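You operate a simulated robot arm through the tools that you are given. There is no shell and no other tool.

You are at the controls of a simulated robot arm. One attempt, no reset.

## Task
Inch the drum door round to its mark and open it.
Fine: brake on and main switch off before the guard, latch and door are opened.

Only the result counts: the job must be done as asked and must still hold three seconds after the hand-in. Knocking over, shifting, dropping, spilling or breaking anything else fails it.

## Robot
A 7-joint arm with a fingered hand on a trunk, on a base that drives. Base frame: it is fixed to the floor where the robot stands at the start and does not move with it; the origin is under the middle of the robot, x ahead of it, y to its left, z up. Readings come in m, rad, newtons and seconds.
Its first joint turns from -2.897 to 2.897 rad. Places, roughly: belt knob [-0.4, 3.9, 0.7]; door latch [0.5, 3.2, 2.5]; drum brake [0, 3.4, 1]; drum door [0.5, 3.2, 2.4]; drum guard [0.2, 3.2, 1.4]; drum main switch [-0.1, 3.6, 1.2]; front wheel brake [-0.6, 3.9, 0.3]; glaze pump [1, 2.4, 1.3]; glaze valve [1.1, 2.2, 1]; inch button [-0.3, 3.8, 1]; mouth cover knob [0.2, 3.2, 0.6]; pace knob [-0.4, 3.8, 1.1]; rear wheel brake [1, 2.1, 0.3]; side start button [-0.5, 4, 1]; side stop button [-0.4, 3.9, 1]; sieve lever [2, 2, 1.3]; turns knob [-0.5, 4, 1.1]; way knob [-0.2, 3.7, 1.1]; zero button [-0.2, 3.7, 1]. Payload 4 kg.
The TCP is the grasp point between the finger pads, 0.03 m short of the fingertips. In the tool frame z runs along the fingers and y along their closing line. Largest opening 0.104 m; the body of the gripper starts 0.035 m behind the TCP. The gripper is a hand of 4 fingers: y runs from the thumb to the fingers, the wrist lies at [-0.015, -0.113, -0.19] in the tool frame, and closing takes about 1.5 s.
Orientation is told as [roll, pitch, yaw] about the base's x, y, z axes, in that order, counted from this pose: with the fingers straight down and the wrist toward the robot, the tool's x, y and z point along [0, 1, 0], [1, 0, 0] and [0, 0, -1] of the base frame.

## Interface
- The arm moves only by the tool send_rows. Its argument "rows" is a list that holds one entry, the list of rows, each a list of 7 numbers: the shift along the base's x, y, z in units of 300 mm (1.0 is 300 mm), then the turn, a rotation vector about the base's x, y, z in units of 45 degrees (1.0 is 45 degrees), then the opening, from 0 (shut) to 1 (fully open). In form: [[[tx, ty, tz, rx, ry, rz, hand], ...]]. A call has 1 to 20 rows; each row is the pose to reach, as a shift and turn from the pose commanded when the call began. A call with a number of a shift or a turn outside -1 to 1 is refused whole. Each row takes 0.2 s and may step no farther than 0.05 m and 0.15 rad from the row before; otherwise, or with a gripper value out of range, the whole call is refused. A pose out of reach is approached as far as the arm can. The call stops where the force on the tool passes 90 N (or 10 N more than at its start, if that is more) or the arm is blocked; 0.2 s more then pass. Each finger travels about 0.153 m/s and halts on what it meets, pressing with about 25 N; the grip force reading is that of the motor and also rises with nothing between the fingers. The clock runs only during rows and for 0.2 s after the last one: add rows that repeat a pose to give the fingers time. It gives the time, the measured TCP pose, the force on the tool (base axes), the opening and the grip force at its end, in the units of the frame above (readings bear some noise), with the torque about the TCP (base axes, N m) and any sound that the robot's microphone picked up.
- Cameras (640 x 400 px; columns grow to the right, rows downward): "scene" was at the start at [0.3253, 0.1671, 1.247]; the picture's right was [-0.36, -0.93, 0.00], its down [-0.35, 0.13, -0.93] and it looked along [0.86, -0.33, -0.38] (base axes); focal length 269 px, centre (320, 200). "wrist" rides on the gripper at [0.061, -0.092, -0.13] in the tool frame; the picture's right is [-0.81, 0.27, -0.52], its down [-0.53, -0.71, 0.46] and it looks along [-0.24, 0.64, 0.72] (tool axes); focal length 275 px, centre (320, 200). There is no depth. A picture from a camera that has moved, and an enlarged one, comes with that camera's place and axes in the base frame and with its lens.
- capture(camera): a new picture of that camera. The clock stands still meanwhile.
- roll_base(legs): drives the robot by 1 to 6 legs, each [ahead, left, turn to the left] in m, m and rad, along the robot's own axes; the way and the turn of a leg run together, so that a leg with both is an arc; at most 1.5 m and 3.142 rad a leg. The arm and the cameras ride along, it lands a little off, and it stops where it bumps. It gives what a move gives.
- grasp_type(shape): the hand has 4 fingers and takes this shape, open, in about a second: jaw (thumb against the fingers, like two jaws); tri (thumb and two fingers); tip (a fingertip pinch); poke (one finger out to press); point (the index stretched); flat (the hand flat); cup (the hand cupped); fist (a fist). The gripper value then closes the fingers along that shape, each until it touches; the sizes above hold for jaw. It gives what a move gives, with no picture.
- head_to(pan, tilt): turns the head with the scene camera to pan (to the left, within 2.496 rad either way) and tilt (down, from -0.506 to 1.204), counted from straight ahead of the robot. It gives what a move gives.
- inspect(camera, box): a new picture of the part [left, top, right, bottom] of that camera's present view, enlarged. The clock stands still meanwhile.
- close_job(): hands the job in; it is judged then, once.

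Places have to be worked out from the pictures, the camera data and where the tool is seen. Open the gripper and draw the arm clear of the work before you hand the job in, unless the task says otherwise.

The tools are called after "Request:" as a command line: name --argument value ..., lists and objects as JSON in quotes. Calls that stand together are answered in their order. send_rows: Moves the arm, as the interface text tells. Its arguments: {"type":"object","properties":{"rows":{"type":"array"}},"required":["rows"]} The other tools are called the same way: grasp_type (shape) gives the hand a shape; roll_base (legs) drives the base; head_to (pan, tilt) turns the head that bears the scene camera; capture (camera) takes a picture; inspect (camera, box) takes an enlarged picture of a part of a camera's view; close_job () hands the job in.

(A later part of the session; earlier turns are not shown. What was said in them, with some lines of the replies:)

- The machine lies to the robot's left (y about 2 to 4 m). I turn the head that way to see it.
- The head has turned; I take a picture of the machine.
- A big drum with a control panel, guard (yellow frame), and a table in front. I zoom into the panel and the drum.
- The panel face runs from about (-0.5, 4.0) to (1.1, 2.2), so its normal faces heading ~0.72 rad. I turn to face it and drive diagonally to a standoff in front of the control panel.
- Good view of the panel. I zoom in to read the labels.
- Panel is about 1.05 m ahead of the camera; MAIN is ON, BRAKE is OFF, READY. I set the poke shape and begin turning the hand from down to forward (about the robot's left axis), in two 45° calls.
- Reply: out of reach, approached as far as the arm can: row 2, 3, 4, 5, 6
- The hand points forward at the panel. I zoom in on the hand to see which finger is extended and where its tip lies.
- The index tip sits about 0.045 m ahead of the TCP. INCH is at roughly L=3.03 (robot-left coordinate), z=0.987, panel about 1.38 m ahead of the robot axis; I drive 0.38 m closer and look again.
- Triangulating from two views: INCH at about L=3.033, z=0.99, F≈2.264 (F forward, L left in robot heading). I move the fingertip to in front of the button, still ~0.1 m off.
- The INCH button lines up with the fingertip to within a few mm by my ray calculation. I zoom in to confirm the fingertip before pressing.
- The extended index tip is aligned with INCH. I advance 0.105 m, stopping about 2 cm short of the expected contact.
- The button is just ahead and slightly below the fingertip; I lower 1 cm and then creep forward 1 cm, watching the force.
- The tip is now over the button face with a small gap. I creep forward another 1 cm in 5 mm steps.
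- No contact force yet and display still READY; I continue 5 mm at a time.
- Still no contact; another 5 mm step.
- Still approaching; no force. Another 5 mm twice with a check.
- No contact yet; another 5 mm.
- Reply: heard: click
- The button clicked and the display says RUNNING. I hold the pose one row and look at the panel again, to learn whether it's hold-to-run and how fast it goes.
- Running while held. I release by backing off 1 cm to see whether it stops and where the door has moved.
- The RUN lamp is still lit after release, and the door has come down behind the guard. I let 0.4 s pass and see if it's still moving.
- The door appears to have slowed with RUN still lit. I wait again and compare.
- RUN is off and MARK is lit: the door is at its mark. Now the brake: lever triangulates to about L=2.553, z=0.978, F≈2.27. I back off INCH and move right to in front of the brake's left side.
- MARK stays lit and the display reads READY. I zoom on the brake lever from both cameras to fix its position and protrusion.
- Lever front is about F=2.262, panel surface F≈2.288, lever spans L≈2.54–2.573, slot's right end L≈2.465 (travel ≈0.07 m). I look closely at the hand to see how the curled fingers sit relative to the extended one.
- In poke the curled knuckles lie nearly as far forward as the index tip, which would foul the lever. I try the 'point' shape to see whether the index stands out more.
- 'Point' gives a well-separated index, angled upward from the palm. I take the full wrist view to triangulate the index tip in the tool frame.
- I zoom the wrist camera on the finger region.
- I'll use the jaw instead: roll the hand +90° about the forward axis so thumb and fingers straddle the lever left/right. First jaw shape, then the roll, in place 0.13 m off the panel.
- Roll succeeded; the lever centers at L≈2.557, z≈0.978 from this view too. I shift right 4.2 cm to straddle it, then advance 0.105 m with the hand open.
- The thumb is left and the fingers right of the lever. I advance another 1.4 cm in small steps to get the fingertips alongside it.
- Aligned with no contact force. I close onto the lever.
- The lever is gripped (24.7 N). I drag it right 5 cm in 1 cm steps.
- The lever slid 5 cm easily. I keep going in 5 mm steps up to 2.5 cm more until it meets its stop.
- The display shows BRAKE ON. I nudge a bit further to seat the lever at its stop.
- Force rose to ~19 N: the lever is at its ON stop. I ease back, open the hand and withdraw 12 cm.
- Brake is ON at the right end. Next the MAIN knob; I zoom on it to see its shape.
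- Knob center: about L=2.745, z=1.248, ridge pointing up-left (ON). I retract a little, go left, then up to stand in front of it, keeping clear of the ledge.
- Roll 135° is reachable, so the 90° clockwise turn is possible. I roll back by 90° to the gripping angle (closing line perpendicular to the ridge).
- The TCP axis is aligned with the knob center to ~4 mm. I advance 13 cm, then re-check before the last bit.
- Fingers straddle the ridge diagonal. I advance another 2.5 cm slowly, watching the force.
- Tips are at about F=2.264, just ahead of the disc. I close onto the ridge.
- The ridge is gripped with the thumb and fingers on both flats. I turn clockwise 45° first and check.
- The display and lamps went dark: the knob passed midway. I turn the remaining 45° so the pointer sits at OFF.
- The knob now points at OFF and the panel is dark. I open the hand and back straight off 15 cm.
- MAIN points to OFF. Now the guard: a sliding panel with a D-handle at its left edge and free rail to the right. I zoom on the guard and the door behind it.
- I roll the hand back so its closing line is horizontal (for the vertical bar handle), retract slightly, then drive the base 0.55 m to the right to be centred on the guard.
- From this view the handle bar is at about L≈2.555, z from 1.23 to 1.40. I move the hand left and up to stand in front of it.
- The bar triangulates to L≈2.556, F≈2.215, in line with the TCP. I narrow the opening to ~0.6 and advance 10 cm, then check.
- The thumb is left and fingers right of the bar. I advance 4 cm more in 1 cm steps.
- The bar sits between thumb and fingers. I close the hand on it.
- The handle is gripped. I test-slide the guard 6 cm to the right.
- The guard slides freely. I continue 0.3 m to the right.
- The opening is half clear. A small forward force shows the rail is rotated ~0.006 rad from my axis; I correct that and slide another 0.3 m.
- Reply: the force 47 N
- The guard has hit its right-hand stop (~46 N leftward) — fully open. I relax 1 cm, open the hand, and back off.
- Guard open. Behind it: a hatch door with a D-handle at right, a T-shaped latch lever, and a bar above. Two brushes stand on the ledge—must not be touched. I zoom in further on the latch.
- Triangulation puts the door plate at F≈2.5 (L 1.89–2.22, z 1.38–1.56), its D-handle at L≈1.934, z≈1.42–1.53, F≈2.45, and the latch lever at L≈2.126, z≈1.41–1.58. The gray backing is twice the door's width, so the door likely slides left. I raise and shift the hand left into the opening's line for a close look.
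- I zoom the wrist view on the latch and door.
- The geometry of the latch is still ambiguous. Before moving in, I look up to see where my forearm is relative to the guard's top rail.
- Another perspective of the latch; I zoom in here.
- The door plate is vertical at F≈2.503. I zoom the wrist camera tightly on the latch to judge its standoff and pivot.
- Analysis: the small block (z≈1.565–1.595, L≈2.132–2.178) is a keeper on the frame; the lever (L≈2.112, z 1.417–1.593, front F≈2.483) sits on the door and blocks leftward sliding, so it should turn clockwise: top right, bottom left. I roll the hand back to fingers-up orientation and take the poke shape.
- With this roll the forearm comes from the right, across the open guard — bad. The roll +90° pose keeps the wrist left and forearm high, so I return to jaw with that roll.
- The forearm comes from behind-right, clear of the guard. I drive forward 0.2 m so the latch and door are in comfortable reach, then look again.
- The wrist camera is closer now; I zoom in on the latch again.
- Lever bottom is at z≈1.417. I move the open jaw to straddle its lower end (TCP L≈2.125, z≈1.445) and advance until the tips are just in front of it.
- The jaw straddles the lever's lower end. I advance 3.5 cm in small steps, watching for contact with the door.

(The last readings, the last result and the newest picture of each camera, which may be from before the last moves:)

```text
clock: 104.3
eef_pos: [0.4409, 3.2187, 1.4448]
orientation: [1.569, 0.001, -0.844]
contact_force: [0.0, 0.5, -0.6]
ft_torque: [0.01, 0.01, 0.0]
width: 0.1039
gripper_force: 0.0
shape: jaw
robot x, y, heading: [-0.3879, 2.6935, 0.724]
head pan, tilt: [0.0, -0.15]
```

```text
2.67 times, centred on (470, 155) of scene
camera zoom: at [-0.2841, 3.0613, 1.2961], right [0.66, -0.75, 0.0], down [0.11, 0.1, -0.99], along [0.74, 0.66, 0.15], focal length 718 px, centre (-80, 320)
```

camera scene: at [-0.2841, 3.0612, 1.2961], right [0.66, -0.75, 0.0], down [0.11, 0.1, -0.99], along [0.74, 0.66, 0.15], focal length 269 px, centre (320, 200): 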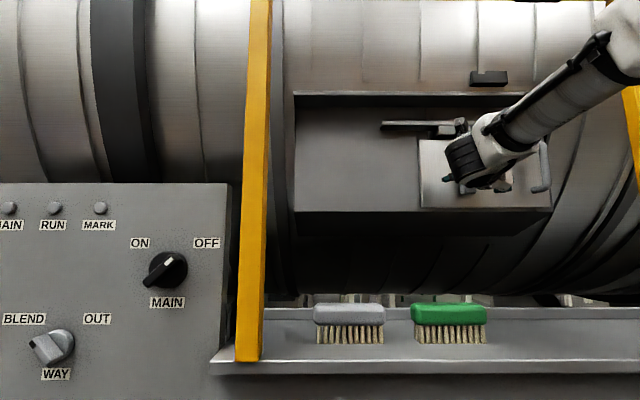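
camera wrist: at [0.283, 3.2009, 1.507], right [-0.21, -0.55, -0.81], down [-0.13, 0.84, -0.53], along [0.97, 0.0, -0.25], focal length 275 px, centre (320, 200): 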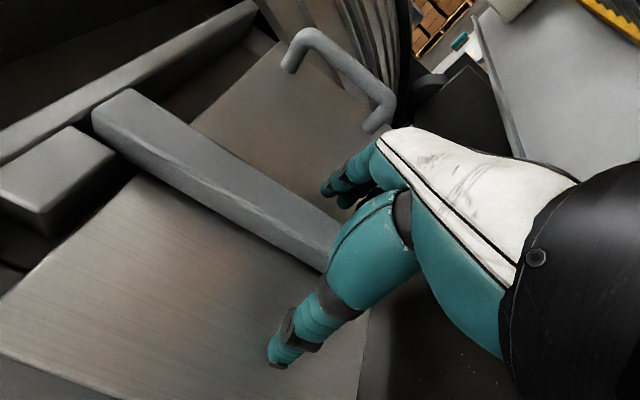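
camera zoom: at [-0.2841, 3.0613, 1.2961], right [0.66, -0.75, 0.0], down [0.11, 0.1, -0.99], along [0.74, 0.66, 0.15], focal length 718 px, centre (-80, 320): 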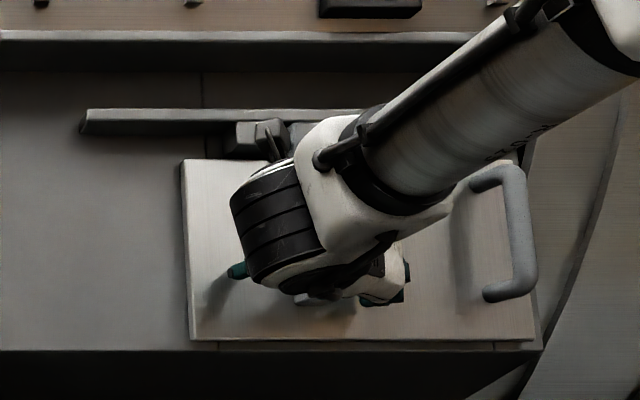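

Tips are at about F=2.488, alongside the lever. I now move left 3.5 cm in 5–10 mm steps so the fingers push the lever's lower end left.

Request:
send_rows --rows '[[[-0.022, 0.025, 0, 0, 0, 0, 1], [-0.033, 0.0375, 0, 0, 0, 0, 1], [-0.0441, 0.05, 0, 0, 0, 0, 1], [-0.0551, 0.0625, 0, 0, 0, 0, 1], [-0.0661, 0.075, 0, 0, 0, 0, 1], [-0.0771, 0.0876, 0, 0, 0, 0, 1]]]'

Request:
capture --camera "wrist"

```text
clock: 105.7
eef_pos: [0.4176, 3.2439, 1.4455]
orientation: [1.569, 0.001, -0.844]
contact_force: [0.5, -2.0, -2.3]
ft_torque: [0.11, 0.07, -0.05]
width: 0.1041
gripper_force: 0.1
shape: jaw
robot x, y, heading: [-0.3934, 2.6957, 0.724]
head pan, tilt: [0.0, -0.15]
```

```text
taken
camera wrist: at [0.2601, 3.2264, 1.5065], right [-0.21, -0.55, -0.81], down [-0.13, 0.84, -0.53], along [0.97, 0.0, -0.25], focal length 275 px, centre (320, 200)
```

wrist: 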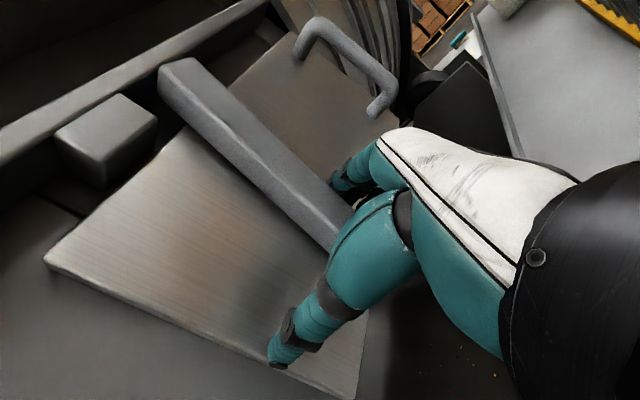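

The lever is turning: its top has moved away from the keeper, with only ~3 N. I keep pushing left 4 cm with a slight rise.

Request:
send_rows --rows '[[[-0.022, 0.025, 0.005, 0, 0, 0, 1], [-0.0441, 0.05, 0.012, 0, 0, 0, 1], [-0.0661, 0.075, 0.022, 0, 0, 0, 1], [-0.0881, 0.1, 0.035, 0, 0, 0, 1]]]'

Request:
capture --camera "wrist"

Request:
inspect --camera "scene" --box '[370, 80, 570, 230]'

```text
clock: 106.7
eef_pos: [0.3916, 3.2736, 1.4557]
orientation: [1.569, 0.002, -0.845]
contact_force: [0.5, -0.8, -1.4]
ft_torque: [0.0, 0.05, 0.0]
width: 0.1038
gripper_force: 0.0
shape: jaw
robot x, y, heading: [-0.3939, 2.6934, 0.729]
head pan, tilt: [0.0, -0.15]
```

```text
taken
camera wrist: at [0.2337, 3.2566, 1.5173], right [-0.21, -0.55, -0.81], down [-0.13, 0.84, -0.53], along [0.97, 0.0, -0.25], focal length 275 px, centre (320, 200)
```

wrist: 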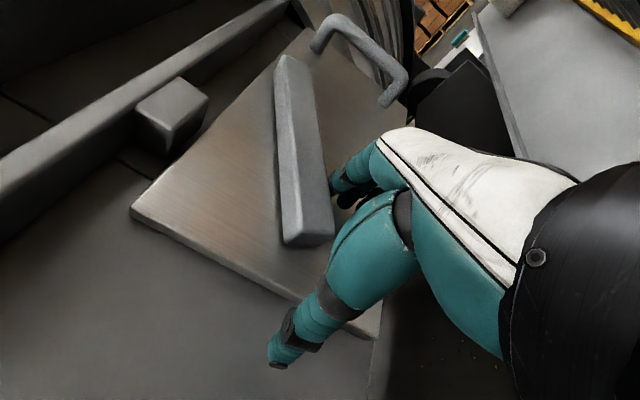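

```text
2.67 times, centred on (470, 155) of scene
camera zoom: at [-0.284, 3.0612, 1.2961], right [0.66, -0.75, 0.0], down [0.11, 0.1, -0.99], along [0.74, 0.66, 0.15], focal length 718 px, centre (-80, 320)
```

zoom: 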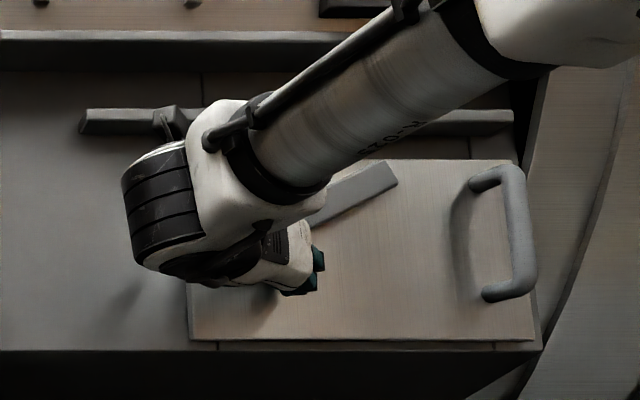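

The lever pivots about its center and has turned ~60° clockwise, clear of the keeper. I push a bit further left and up to bring it to horizontal.

Request:
send_rows --rows '[[[-0.022, 0.025, 0.02, 0, 0, 0, 1], [-0.0441, 0.05, 0.04, 0, 0, 0, 1], [-0.0551, 0.0625, 0.06, 0, 0, 0, 1], [-0.0551, 0.0625, 0.08, 0, 0, 0, 1], [-0.0551, 0.0625, 0.1, 0, 0, 0, 1]]]'

Request:
capture --camera "wrist"

Request:
inspect --camera "scene" --box '[370, 80, 570, 230]'

```text
clock: 107.9
eef_pos: [0.3754, 3.295, 1.4813]
orientation: [1.564, 0.002, -0.844]
contact_force: [-3.6, -0.8, -19.0]
ft_torque: [0.67, 0.73, -0.19]
width: 0.1042
gripper_force: 0.1
shape: jaw
robot x, y, heading: [-0.3979, 2.6951, 0.724]
head pan, tilt: [0.0, -0.15]
```

```text
taken
camera wrist: at [0.2179, 3.2771, 1.5449], right [-0.21, -0.55, -0.81], down [-0.14, 0.83, -0.53], along [0.97, 0.0, -0.25], focal length 275 px, centre (320, 200)
```

wrist: 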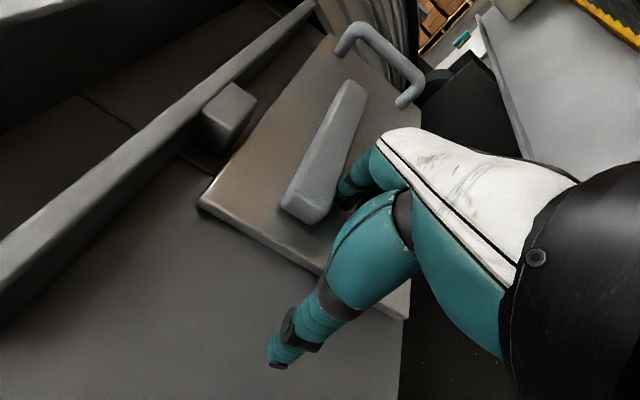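

```text
2.67 times, centred on (470, 155) of scene
camera zoom: at [-0.2837, 3.0616, 1.2959], right [0.66, -0.75, 0.0], down [0.11, 0.1, -0.99], along [0.74, 0.66, 0.15], focal length 718 px, centre (-80, 320)
```

zoom: 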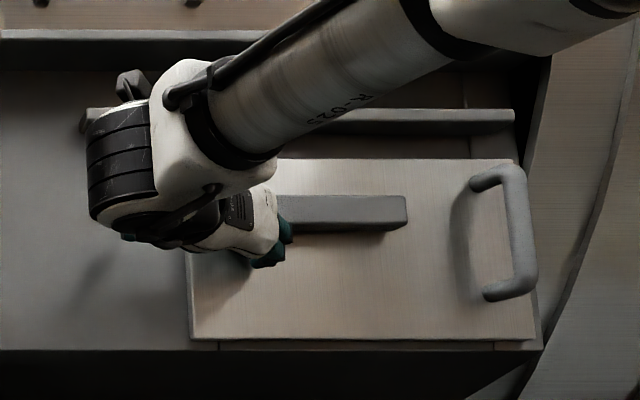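

The latch is now horizontal (at its stop) and clear of the keeper. I ease down, back out 12 cm, then yaw the hand 30° to the right so I can reach the door's D-handle past the guard stile.

Request:
send_rows --rows '[[[0, 0, -0.05, 0, 0, 0, 1], [-0.1, -0.0881, -0.05, 0, 0, 0, 1], [-0.2, -0.1763, -0.05, 0, 0, 0, 1], [-0.3, -0.2644, -0.05, 0, 0, 0, 1], [-0.3, -0.2644, -0.05, 0, 0, -0.1667, 1], [-0.3, -0.2644, -0.05, 0, 0, -0.3333, 1], [-0.3, -0.2644, -0.05, 0, 0, -0.5, 1], [-0.3, -0.2644, -0.05, 0, 0, -0.6667, 1], [-0.3, -0.2644, -0.05, 0, 0, -0.6667, 1]]]'

Request:
capture --camera "scene"

Request:
capture --camera "wrist"

```text
clock: 109.9
eef_pos: [0.285, 3.214, 1.4699]
orientation: [1.569, 0.001, -1.37]
contact_force: [-0.3, -0.5, -0.4]
ft_torque: [0.0, 0.01, 0.02]
width: 0.104
gripper_force: 0.0
shape: jaw
robot x, y, heading: [-0.3929, 2.6975, 0.725]
head pan, tilt: [0.0, -0.15]
```

```text
taken
camera scene: at [-0.2842, 3.0612, 1.2961], right [0.66, -0.75, 0.0], down [0.11, 0.1, -0.99], along [0.74, 0.66, 0.15], focal length 269 px, centre (320, 200)
```

scene: 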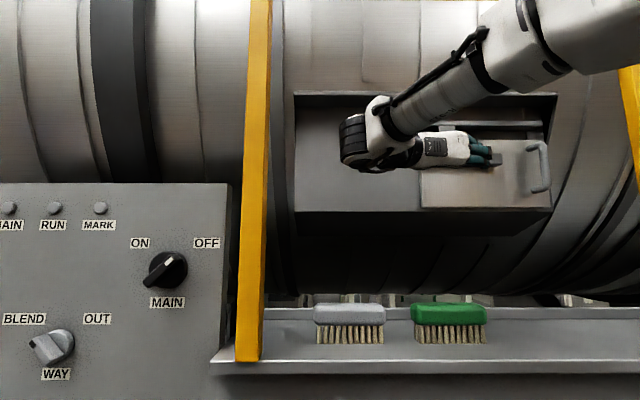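

```text
taken
camera wrist: at [0.1387, 3.278, 1.5322], right [-0.45, -0.37, -0.81], down [0.3, 0.79, -0.53], along [0.84, -0.49, -0.25], focal length 275 px, centre (320, 200)
```

wrist: 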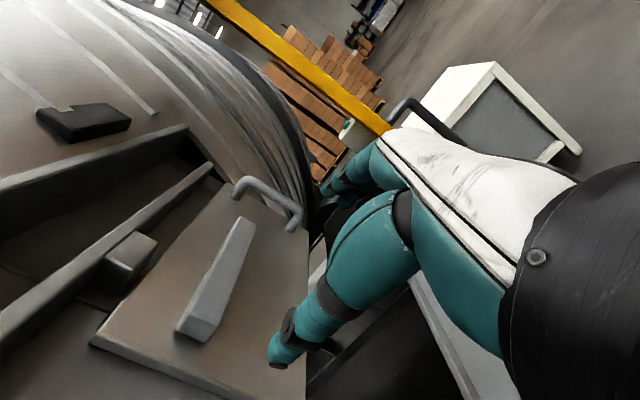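

The D-handle bar locates at F≈2.452, L≈1.937, z≈1.48 from this view as well. I move right to a pre-grasp point 9 cm short of it along the hand's axis, narrowing the opening.

Request:
send_rows --rows '[[[0.1038, -0.0876, 0.0045, 0, 0, 0, 1], [0.2075, -0.1751, 0.009, 0, 0, 0, 0.9], [0.3113, -0.2627, 0.0135, 0, 0, 0, 0.8], [0.415, -0.3502, 0.018, 0, 0, 0, 0.7], [0.5188, -0.4378, 0.0225, 0, 0, 0, 0.6], [0.6225, -0.5253, 0.027, 0, 0, 0, 0.6], [0.6225, -0.5253, 0.027, 0, 0, 0, 0.6]]]'

Request:
capture --camera "scene"

Request:
capture --camera "wrist"

```text
clock: 111.5
eef_pos: [0.472, 3.0568, 1.4776]
orientation: [1.567, 0.002, -1.37]
contact_force: [0.2, 0.2, -0.5]
ft_torque: [-0.03, 0.03, 0.03]
width: 0.0629
gripper_force: 0.1
shape: jaw
robot x, y, heading: [-0.3925, 2.6921, 0.725]
head pan, tilt: [0.0, -0.15]
```

```text
taken
camera scene: at [-0.2841, 3.0613, 1.2961], right [0.66, -0.75, 0.0], down [0.11, 0.1, -0.99], along [0.74, 0.66, 0.15], focal length 269 px, centre (320, 200)
```

scene: 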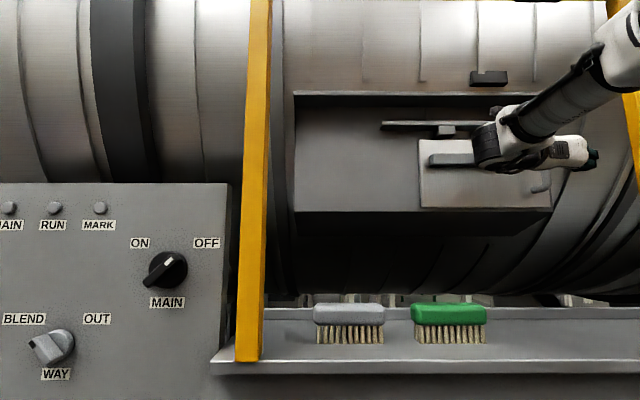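

```text
taken
camera wrist: at [0.3268, 3.1204, 1.5397], right [-0.45, -0.37, -0.81], down [0.3, 0.79, -0.53], along [0.84, -0.49, -0.25], focal length 275 px, centre (320, 200)
```

wrist: 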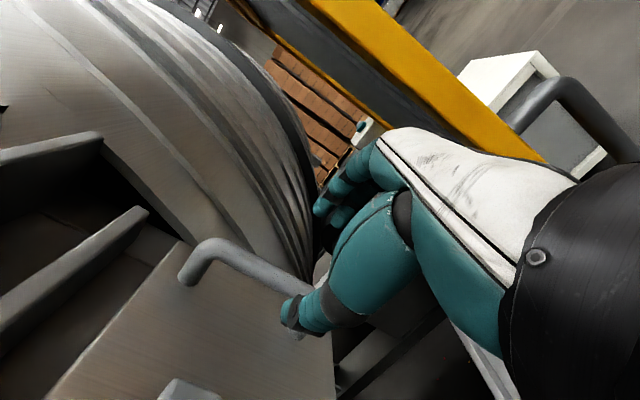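

The bar is dead ahead (tool y≈0, 8.7 cm ahead). I advance 8 cm along the hand's axis in 2 cm steps.

Request:
send_rows --rows '[[[0.0653, 0.0135, 0, 0, 0, 0, 0.6], [0.1306, 0.027, 0, 0, 0, 0, 0.6], [0.196, 0.0404, 0, 0, 0, 0, 0.6], [0.2286, 0.0472, 0, 0, 0, 0, 0.6], [0.2612, 0.0539, 0, 0, 0, 0, 0.6]]]'

Request:
capture --camera "wrist"

Request:
inspect --camera "scene" --box '[400, 60, 640, 240]'

```text
clock: 112.7
eef_pos: [0.5514, 3.0722, 1.4779]
orientation: [1.568, 0.003, -1.368]
contact_force: [0.3, -0.3, -0.1]
ft_torque: [0.03, -0.01, 0.01]
width: 0.0629
gripper_force: 0.0
shape: jaw
robot x, y, heading: [-0.3886, 2.6935, 0.723]
head pan, tilt: [0.0, -0.15]
```

```text
taken
camera wrist: at [0.4044, 3.1364, 1.5399], right [-0.45, -0.37, -0.81], down [0.3, 0.79, -0.53], along [0.84, -0.49, -0.25], focal length 275 px, centre (320, 200)
```

wrist: 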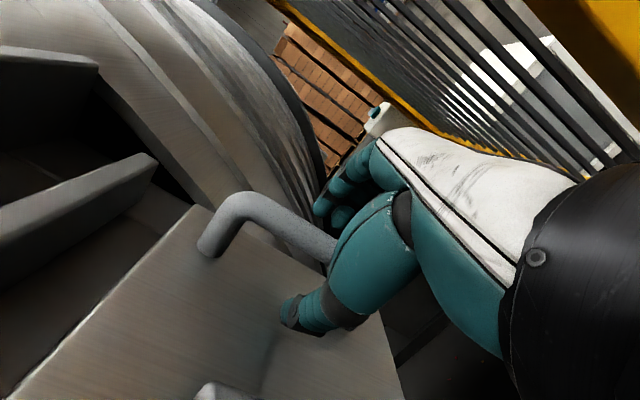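

```text
2.22 times, centred on (520, 150) of scene
camera zoom: at [-0.2842, 3.0612, 1.2961], right [0.66, -0.75, 0.0], down [0.11, 0.1, -0.99], along [0.74, 0.66, 0.15], focal length 598 px, centre (-124, 311)
```

zoom: 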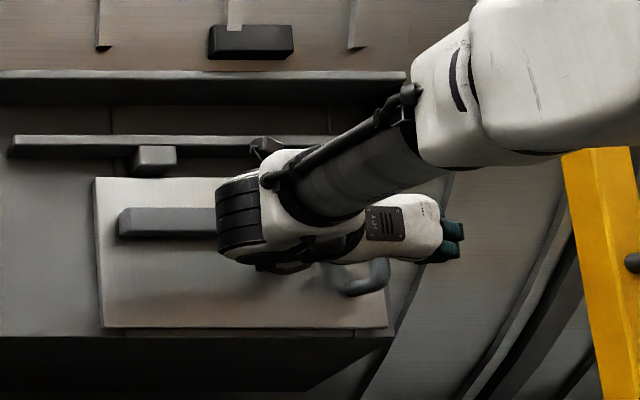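

The bar lies between thumb and fingers. I close the hand on it.

Request:
send_rows --rows '[[[0, 0, 0, 0, 0, 0, 0.3], [0, 0, 0, 0, 0, 0, 0], [0, 0, 0, 0, 0, 0, 0], [0, 0, 0, 0, 0, 0, 0]]]'

Request:
capture --camera "wrist"

```text
clock: 113.7
eef_pos: [0.5516, 3.0741, 1.4779]
orientation: [1.569, 0.0, -1.367]
contact_force: [12.5, 5.7, 3.3]
ft_torque: [-0.1, -0.07, 0.02]
width: 0.0061
gripper_force: 25.1
shape: jaw
robot x, y, heading: [-0.3973, 2.6964, 0.728]
head pan, tilt: [0.0, -0.15]
```

```text
taken
camera wrist: at [0.4054, 3.1367, 1.5392], right [-0.45, -0.37, -0.81], down [0.3, 0.79, -0.53], along [0.84, -0.49, -0.25], focal length 275 px, centre (320, 200)
```

wrist: 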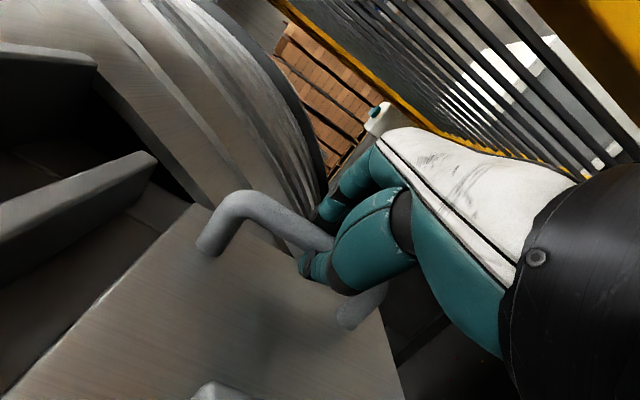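

Gripped (25 N). I test-slide the door left 4 cm in 1 cm steps.

Request:
send_rows --rows '[[[-0.0222, 0.0249, 0, 0, 0, 0, 0], [-0.0444, 0.0498, 0, 0, 0, 0, 0], [-0.0665, 0.0747, 0, 0, 0, 0, 0], [-0.0887, 0.0995, 0, 0, 0, 0, 0]]]'

Request:
capture --camera "wrist"

Request:
capture --camera "scene"

```text
clock: 114.7
eef_pos: [0.524, 3.1036, 1.4771]
orientation: [1.57, -0.001, -1.369]
contact_force: [13.2, 7.7, 2.9]
ft_torque: [-0.09, -0.04, 0.02]
width: 0.0059
gripper_force: 25.5
shape: jaw
robot x, y, heading: [-0.3963, 2.6958, 0.725]
head pan, tilt: [0.0, -0.15]
```

```text
taken
camera wrist: at [0.3785, 3.1666, 1.5392], right [-0.45, -0.37, -0.81], down [0.3, 0.79, -0.53], along [0.84, -0.49, -0.25], focal length 275 px, centre (320, 200)
```

wrist: 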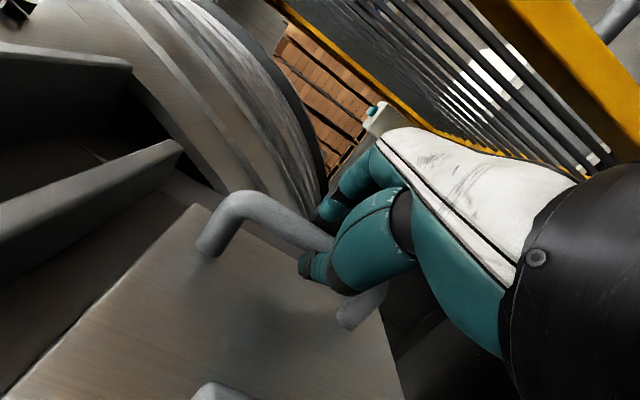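

```text
taken
camera scene: at [-0.2834, 3.0616, 1.2959], right [0.66, -0.75, 0.0], down [0.11, 0.1, -0.99], along [0.74, 0.66, 0.15], focal length 269 px, centre (320, 200)
```

scene: 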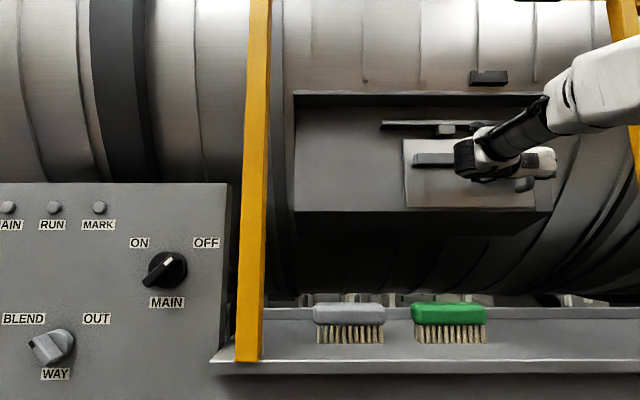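

The door slides left, with the lever passing below the keeper. I continue 20 cm.

Request:
send_rows --rows '[[[-0.0444, 0.0498, 0, 0, 0, 0, 0], [-0.0887, 0.0995, 0, 0, 0, 0, 0], [-0.1331, 0.1493, 0, 0, 0, 0, 0], [-0.1774, 0.1991, 0, 0, 0, 0, 0], [-0.2218, 0.2488, 0, 0, 0, 0, 0], [-0.2662, 0.2986, 0, 0, 0, 0, 0], [-0.3105, 0.3484, 0, 0, 0, 0, 0], [-0.3549, 0.3981, 0, 0, 0, 0, 0], [-0.3992, 0.4479, 0, 0, 0, 0, 0], [-0.4436, 0.4977, 0, 0, 0, 0, 0]]]'

Request:
capture --camera "scene"

Request:
capture --camera "wrist"

```text
clock: 116.9
eef_pos: [0.392, 3.2517, 1.4757]
orientation: [1.568, 0.001, -1.368]
contact_force: [8.4, 2.8, -0.9]
ft_torque: [-0.09, -0.02, 0.02]
width: 0.0069
gripper_force: 25.3
shape: jaw
robot x, y, heading: [-0.3895, 2.692, 0.724]
head pan, tilt: [0.0, -0.15]
```

```text
taken
camera scene: at [-0.2836, 3.0615, 1.2959], right [0.66, -0.75, 0.0], down [0.11, 0.1, -0.99], along [0.74, 0.66, 0.15], focal length 269 px, centre (320, 200)
```

scene: 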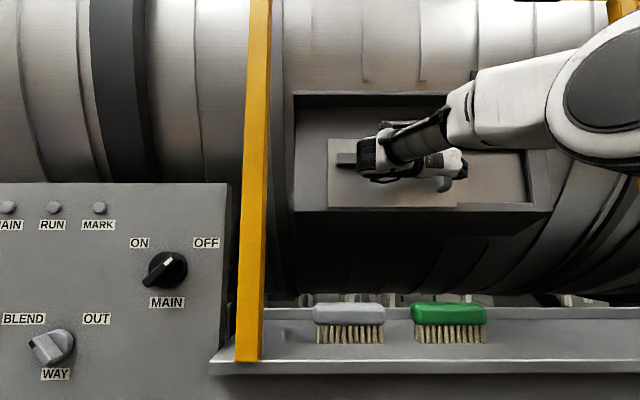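

```text
taken
camera wrist: at [0.2453, 3.3162, 1.5395], right [-0.45, -0.37, -0.81], down [0.3, 0.79, -0.53], along [0.84, -0.49, -0.25], focal length 275 px, centre (320, 200)
```

wrist: 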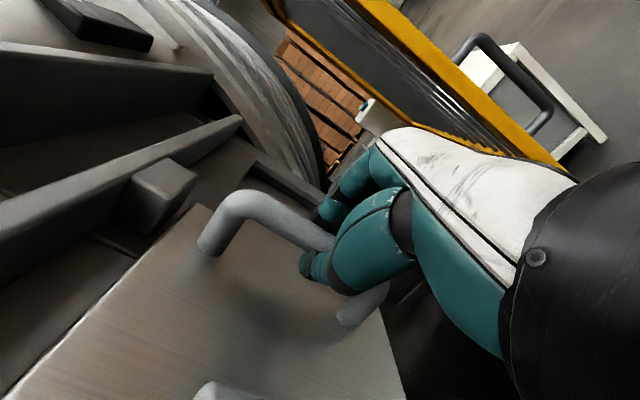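

Door moved 24 cm. I continue left in 1 cm steps to find the end stop.

Request:
send_rows --rows '[[[-0.0222, 0.0249, 0, 0, 0, 0, 0], [-0.0444, 0.0498, 0, 0, 0, 0, 0], [-0.0665, 0.0747, 0, 0, 0, 0, 0], [-0.0887, 0.0995, 0, 0, 0, 0, 0]]]'

Request:
capture --camera "scene"

```text
clock: 117.9
eef_pos: [0.3648, 3.2815, 1.4784]
orientation: [1.567, 0.002, -1.368]
contact_force: [8.1, 3.1, -2.1]
ft_torque: [-0.06, 0.0, 0.01]
width: 0.0065
gripper_force: 25.1
shape: jaw
robot x, y, heading: [-0.3952, 2.6975, 0.722]
head pan, tilt: [0.0, -0.15]
```

```text
taken
camera scene: at [-0.2835, 3.0615, 1.2959], right [0.66, -0.75, 0.0], down [0.11, 0.1, -0.99], along [0.74, 0.66, 0.15], focal length 269 px, centre (320, 200)
```

scene: 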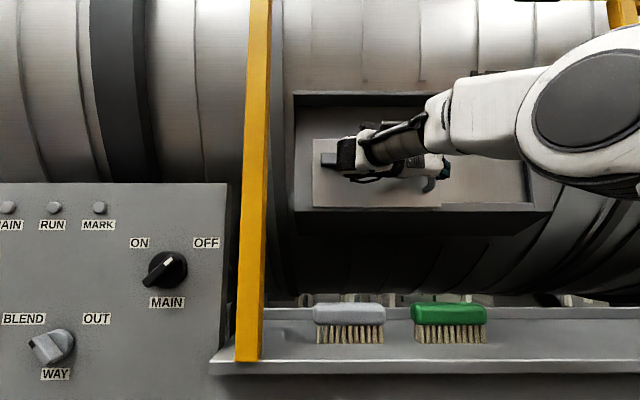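

Still free; 28 cm open. I nudge on in 5 mm steps.

Request:
send_rows --rows '[[[-0.0111, 0.0124, 0, 0, 0, 0, 0], [-0.0222, 0.0249, 0, 0, 0, 0, 0], [-0.0333, 0.0373, 0, 0, 0, 0, 0], [-0.0444, 0.0498, 0, 0, 0, 0, 0]]]'

Request:
capture --camera "scene"

```text
clock: 118.9
eef_pos: [0.3512, 3.2973, 1.4763]
orientation: [1.569, 0.002, -1.371]
contact_force: [13.2, 0.8, -1.6]
ft_torque: [-0.08, -0.02, -0.03]
width: 0.0065
gripper_force: 25.0
shape: jaw
robot x, y, heading: [-0.3941, 2.6961, 0.719]
head pan, tilt: [0.0, -0.15]
```

```text
taken
camera scene: at [-0.2832, 3.0613, 1.296], right [0.66, -0.75, 0.0], down [0.11, 0.1, -0.99], along [0.74, 0.66, 0.15], focal length 269 px, centre (320, 200)
```

scene: 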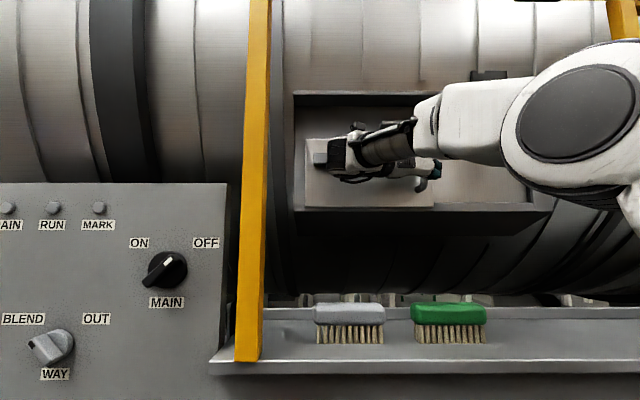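

Leftward resistance is starting to rise. One more 1 cm to confirm the stop.

Request:
send_rows --rows '[[[-0.0111, 0.0124, 0, 0, 0, 0, 0], [-0.0222, 0.0249, 0, 0, 0, 0, 0]]]'

Request:
capture --camera "scene"

```text
clock: 119.5
eef_pos: [0.3497, 3.3004, 1.477]
orientation: [1.57, 0.001, -1.373]
contact_force: [41.7, -12.1, 2.8]
ft_torque: [-0.12, -0.18, -0.12]
width: 0.0055
gripper_force: 24.5
shape: jaw
robot x, y, heading: [-0.3937, 2.6948, 0.729]
head pan, tilt: [0.0, -0.15]
```

```text
taken
camera scene: at [-0.281, 3.0602, 1.2961], right [0.66, -0.75, 0.0], down [0.11, 0.1, -0.99], along [0.74, 0.65, 0.15], focal length 269 px, centre (320, 200)
```

scene: 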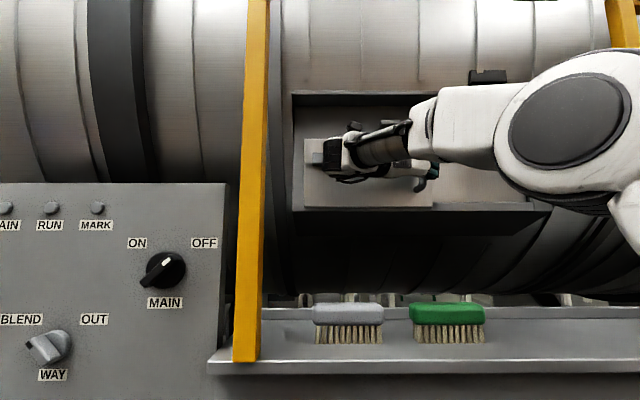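

Force jumped to ~43 N: the door is at its open stop. I ease back, open the hand, and withdraw along the hand axis, then straight back and slightly right to stay clear of the left post.

Request:
send_rows --rows '[[[0.0177, -0.0199, 0, 0, 0, 0, 0], [0.0177, -0.0199, 0, 0, 0, 0, 0.3], [0.0177, -0.0199, 0, 0, 0, 0, 0.6], [0.0177, -0.0199, 0, 0, 0, 0, 0.6], [0.0177, -0.0199, 0, 0, 0, 0, 0.6], [-0.0639, -0.0367, 0, 0, 0, 0, 0.6], [-0.1455, -0.0535, 0, 0, 0, 0, 0.6]]]'

Request:
capture --camera "wrist"

Request:
capture --camera "scene"

```text
clock: 121.1
eef_pos: [0.3009, 3.2885, 1.4777]
orientation: [1.568, 0.001, -1.368]
contact_force: [0.1, 0.1, 0.4]
ft_torque: [-0.04, 0.0, -0.03]
width: 0.0621
gripper_force: 0.0
shape: jaw
robot x, y, heading: [-0.3936, 2.6955, 0.723]
head pan, tilt: [0.0, -0.15]
```

```text
taken
camera wrist: at [0.1547, 3.3524, 1.5396], right [-0.45, -0.37, -0.81], down [0.3, 0.79, -0.53], along [0.84, -0.49, -0.25], focal length 275 px, centre (320, 200)
```

wrist: 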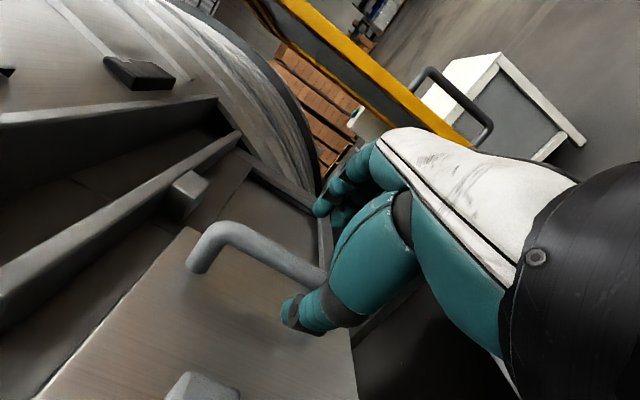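

```text
taken
camera scene: at [-0.2837, 3.0614, 1.296], right [0.66, -0.75, 0.0], down [0.11, 0.1, -0.99], along [0.74, 0.66, 0.15], focal length 269 px, centre (320, 200)
```

scene: 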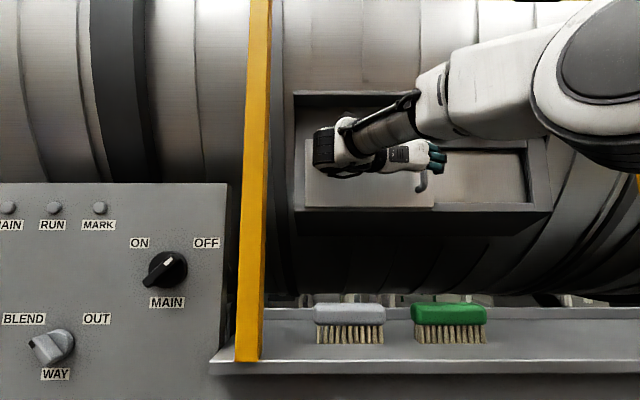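

Released cleanly. I withdraw straight back out through the guard opening, shifting slightly right.

Request:
send_rows --rows '[[[-0.1001, -0.0881, 0, 0, 0, 0, 0.6], [-0.1561, -0.2262, 0, 0, 0, 0, 0.6], [-0.2121, -0.3643, 0, 0, 0, 0, 0.8], [-0.2681, -0.5024, 0, 0, 0, 0, 1], [-0.3682, -0.5905, 0, 0, 0, 0, 1], [-0.4683, -0.6786, 0, 0, 0, 0, 1]]]'

Request:
capture --camera "scene"

Request:
capture --camera "wrist"

```text
clock: 122.5
eef_pos: [0.1605, 3.0837, 1.4771]
orientation: [1.571, 0.001, -1.368]
contact_force: [0.8, -0.3, -0.7]
ft_torque: [0.01, -0.03, -0.03]
width: 0.1037
gripper_force: 0.0
shape: jaw
robot x, y, heading: [-0.3945, 2.6977, 0.724]
head pan, tilt: [0.0, -0.15]
```

```text
taken
camera scene: at [-0.2838, 3.0616, 1.296], right [0.66, -0.75, 0.0], down [0.11, 0.1, -0.99], along [0.74, 0.66, 0.15], focal length 269 px, centre (320, 200)
```

scene: 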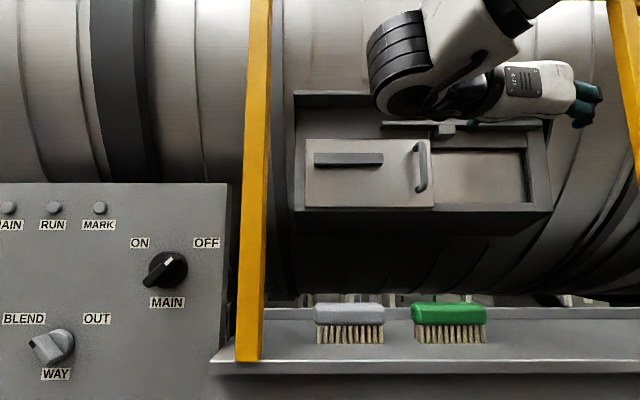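

```text
taken
camera wrist: at [0.0147, 3.1475, 1.5389], right [-0.45, -0.37, -0.81], down [0.3, 0.79, -0.53], along [0.84, -0.49, -0.25], focal length 275 px, centre (320, 200)
```

wrist: 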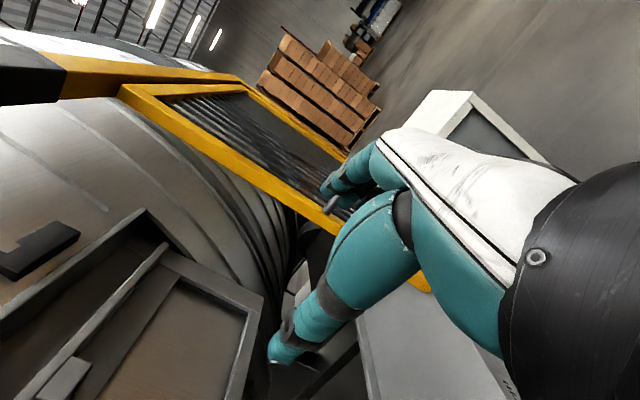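

The door stands open, latch horizontal, guard open. I drive the base back 0.45 m to draw the arm clear and take a full look.

Request:
roll_base --legs '[[-0.5, 0, 0]]'

Request:
head_to --pan 0.0 --tilt 0.0

Request:
capture --camera "scene"

```text
clock: 125.5
eef_pos: [-0.2151, 2.7507, 1.4777]
orientation: [1.568, 0.002, -1.367]
contact_force: [-0.5, 0.1, -0.7]
ft_torque: [0.03, 0.0, 0.01]
width: 0.104
gripper_force: 0.0
shape: jaw
robot x, y, heading: [-0.7701, 2.3609, 0.724]
head pan, tilt: [0.0, -0.15]
```

```text
clock: 126.2
eef_pos: [-0.216, 2.7516, 1.4779]
orientation: [1.567, 0.0, -1.366]
contact_force: [-0.3, 0.6, 0.0]
ft_torque: [0.02, -0.01, 0.02]
width: 0.1038
gripper_force: 0.1
shape: jaw
robot x, y, heading: [-0.7685, 2.3627, 0.724]
head pan, tilt: [0.0, 0.0]
```

```text
taken
camera scene: at [-0.6563, 2.7318, 1.2829], right [0.66, -0.75, 0.0], down [0.0, 0.0, -1.0], along [0.75, 0.66, 0.0], focal length 269 px, centre (320, 200)
```

scene: 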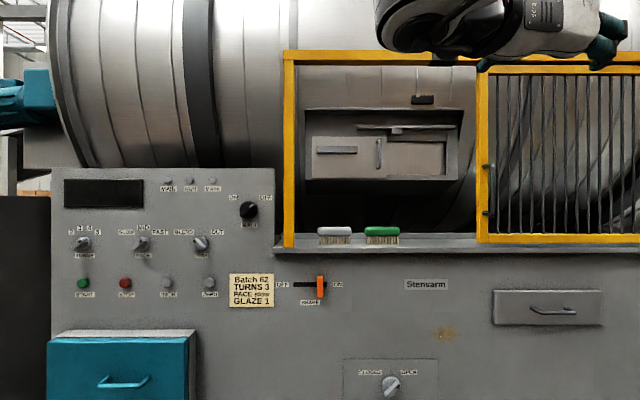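

I zoom in to verify the final states: brake, main switch, guard, latch and door.

Request:
inspect --camera "scene" --box '[220, 80, 500, 310]'

Request:
inspect --camera "scene" --box '[150, 160, 350, 320]'

```text
1.74 times, centred on (360, 195) of scene
camera zoom: at [-0.6563, 2.7318, 1.2829], right [0.66, -0.75, 0.0], down [0.0, 0.0, -1.0], along [0.75, 0.66, 0.0], focal length 468 px, centre (250, 209)
```

zoom: 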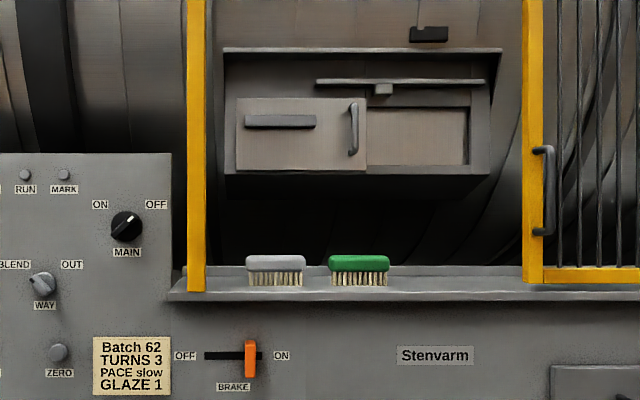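

```text
2.50 times, centred on (250, 240) of scene
camera zoom: at [-0.6563, 2.7318, 1.2829], right [0.66, -0.75, 0.0], down [0.0, 0.0, -1.0], along [0.75, 0.66, 0.0], focal length 673 px, centre (495, 100)
```

zoom: 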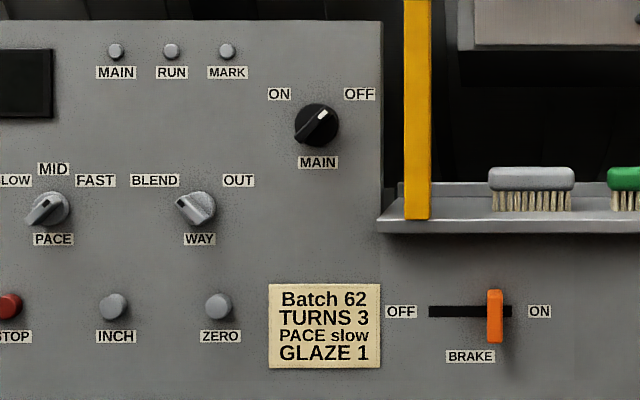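

Everything matches the request: the door was inched to its mark, the brake is ON, MAIN is OFF, and then the guard, latch and door were opened. The hand is open and clear, and the brushes have not moved. I hand the job in.

Request:
close_job

```text
The job is handed in.
```

I inched the drum door round to its mark and opened it, then handed the job in.

- **At the mark:** I pressed INCH once. When the drum stopped, the RUN lamp was off and the MARK lamp was lit.
- **Made safe first:** The brake lever went to ON and the panel read BRAKE ON. I then turned MAIN to OFF and the panel went dark.
- **Opened after that:** I slid the guard right to its stop, turned the latch to horizontal, and slid the door left to its stop, about 30 cm.
- **At hand-in:** The hand was open and the robot had backed 0.5 m away from the machine. The two brushes on the ledge looked undisturbed. I didn't use the other controls or check the wheel brakes.
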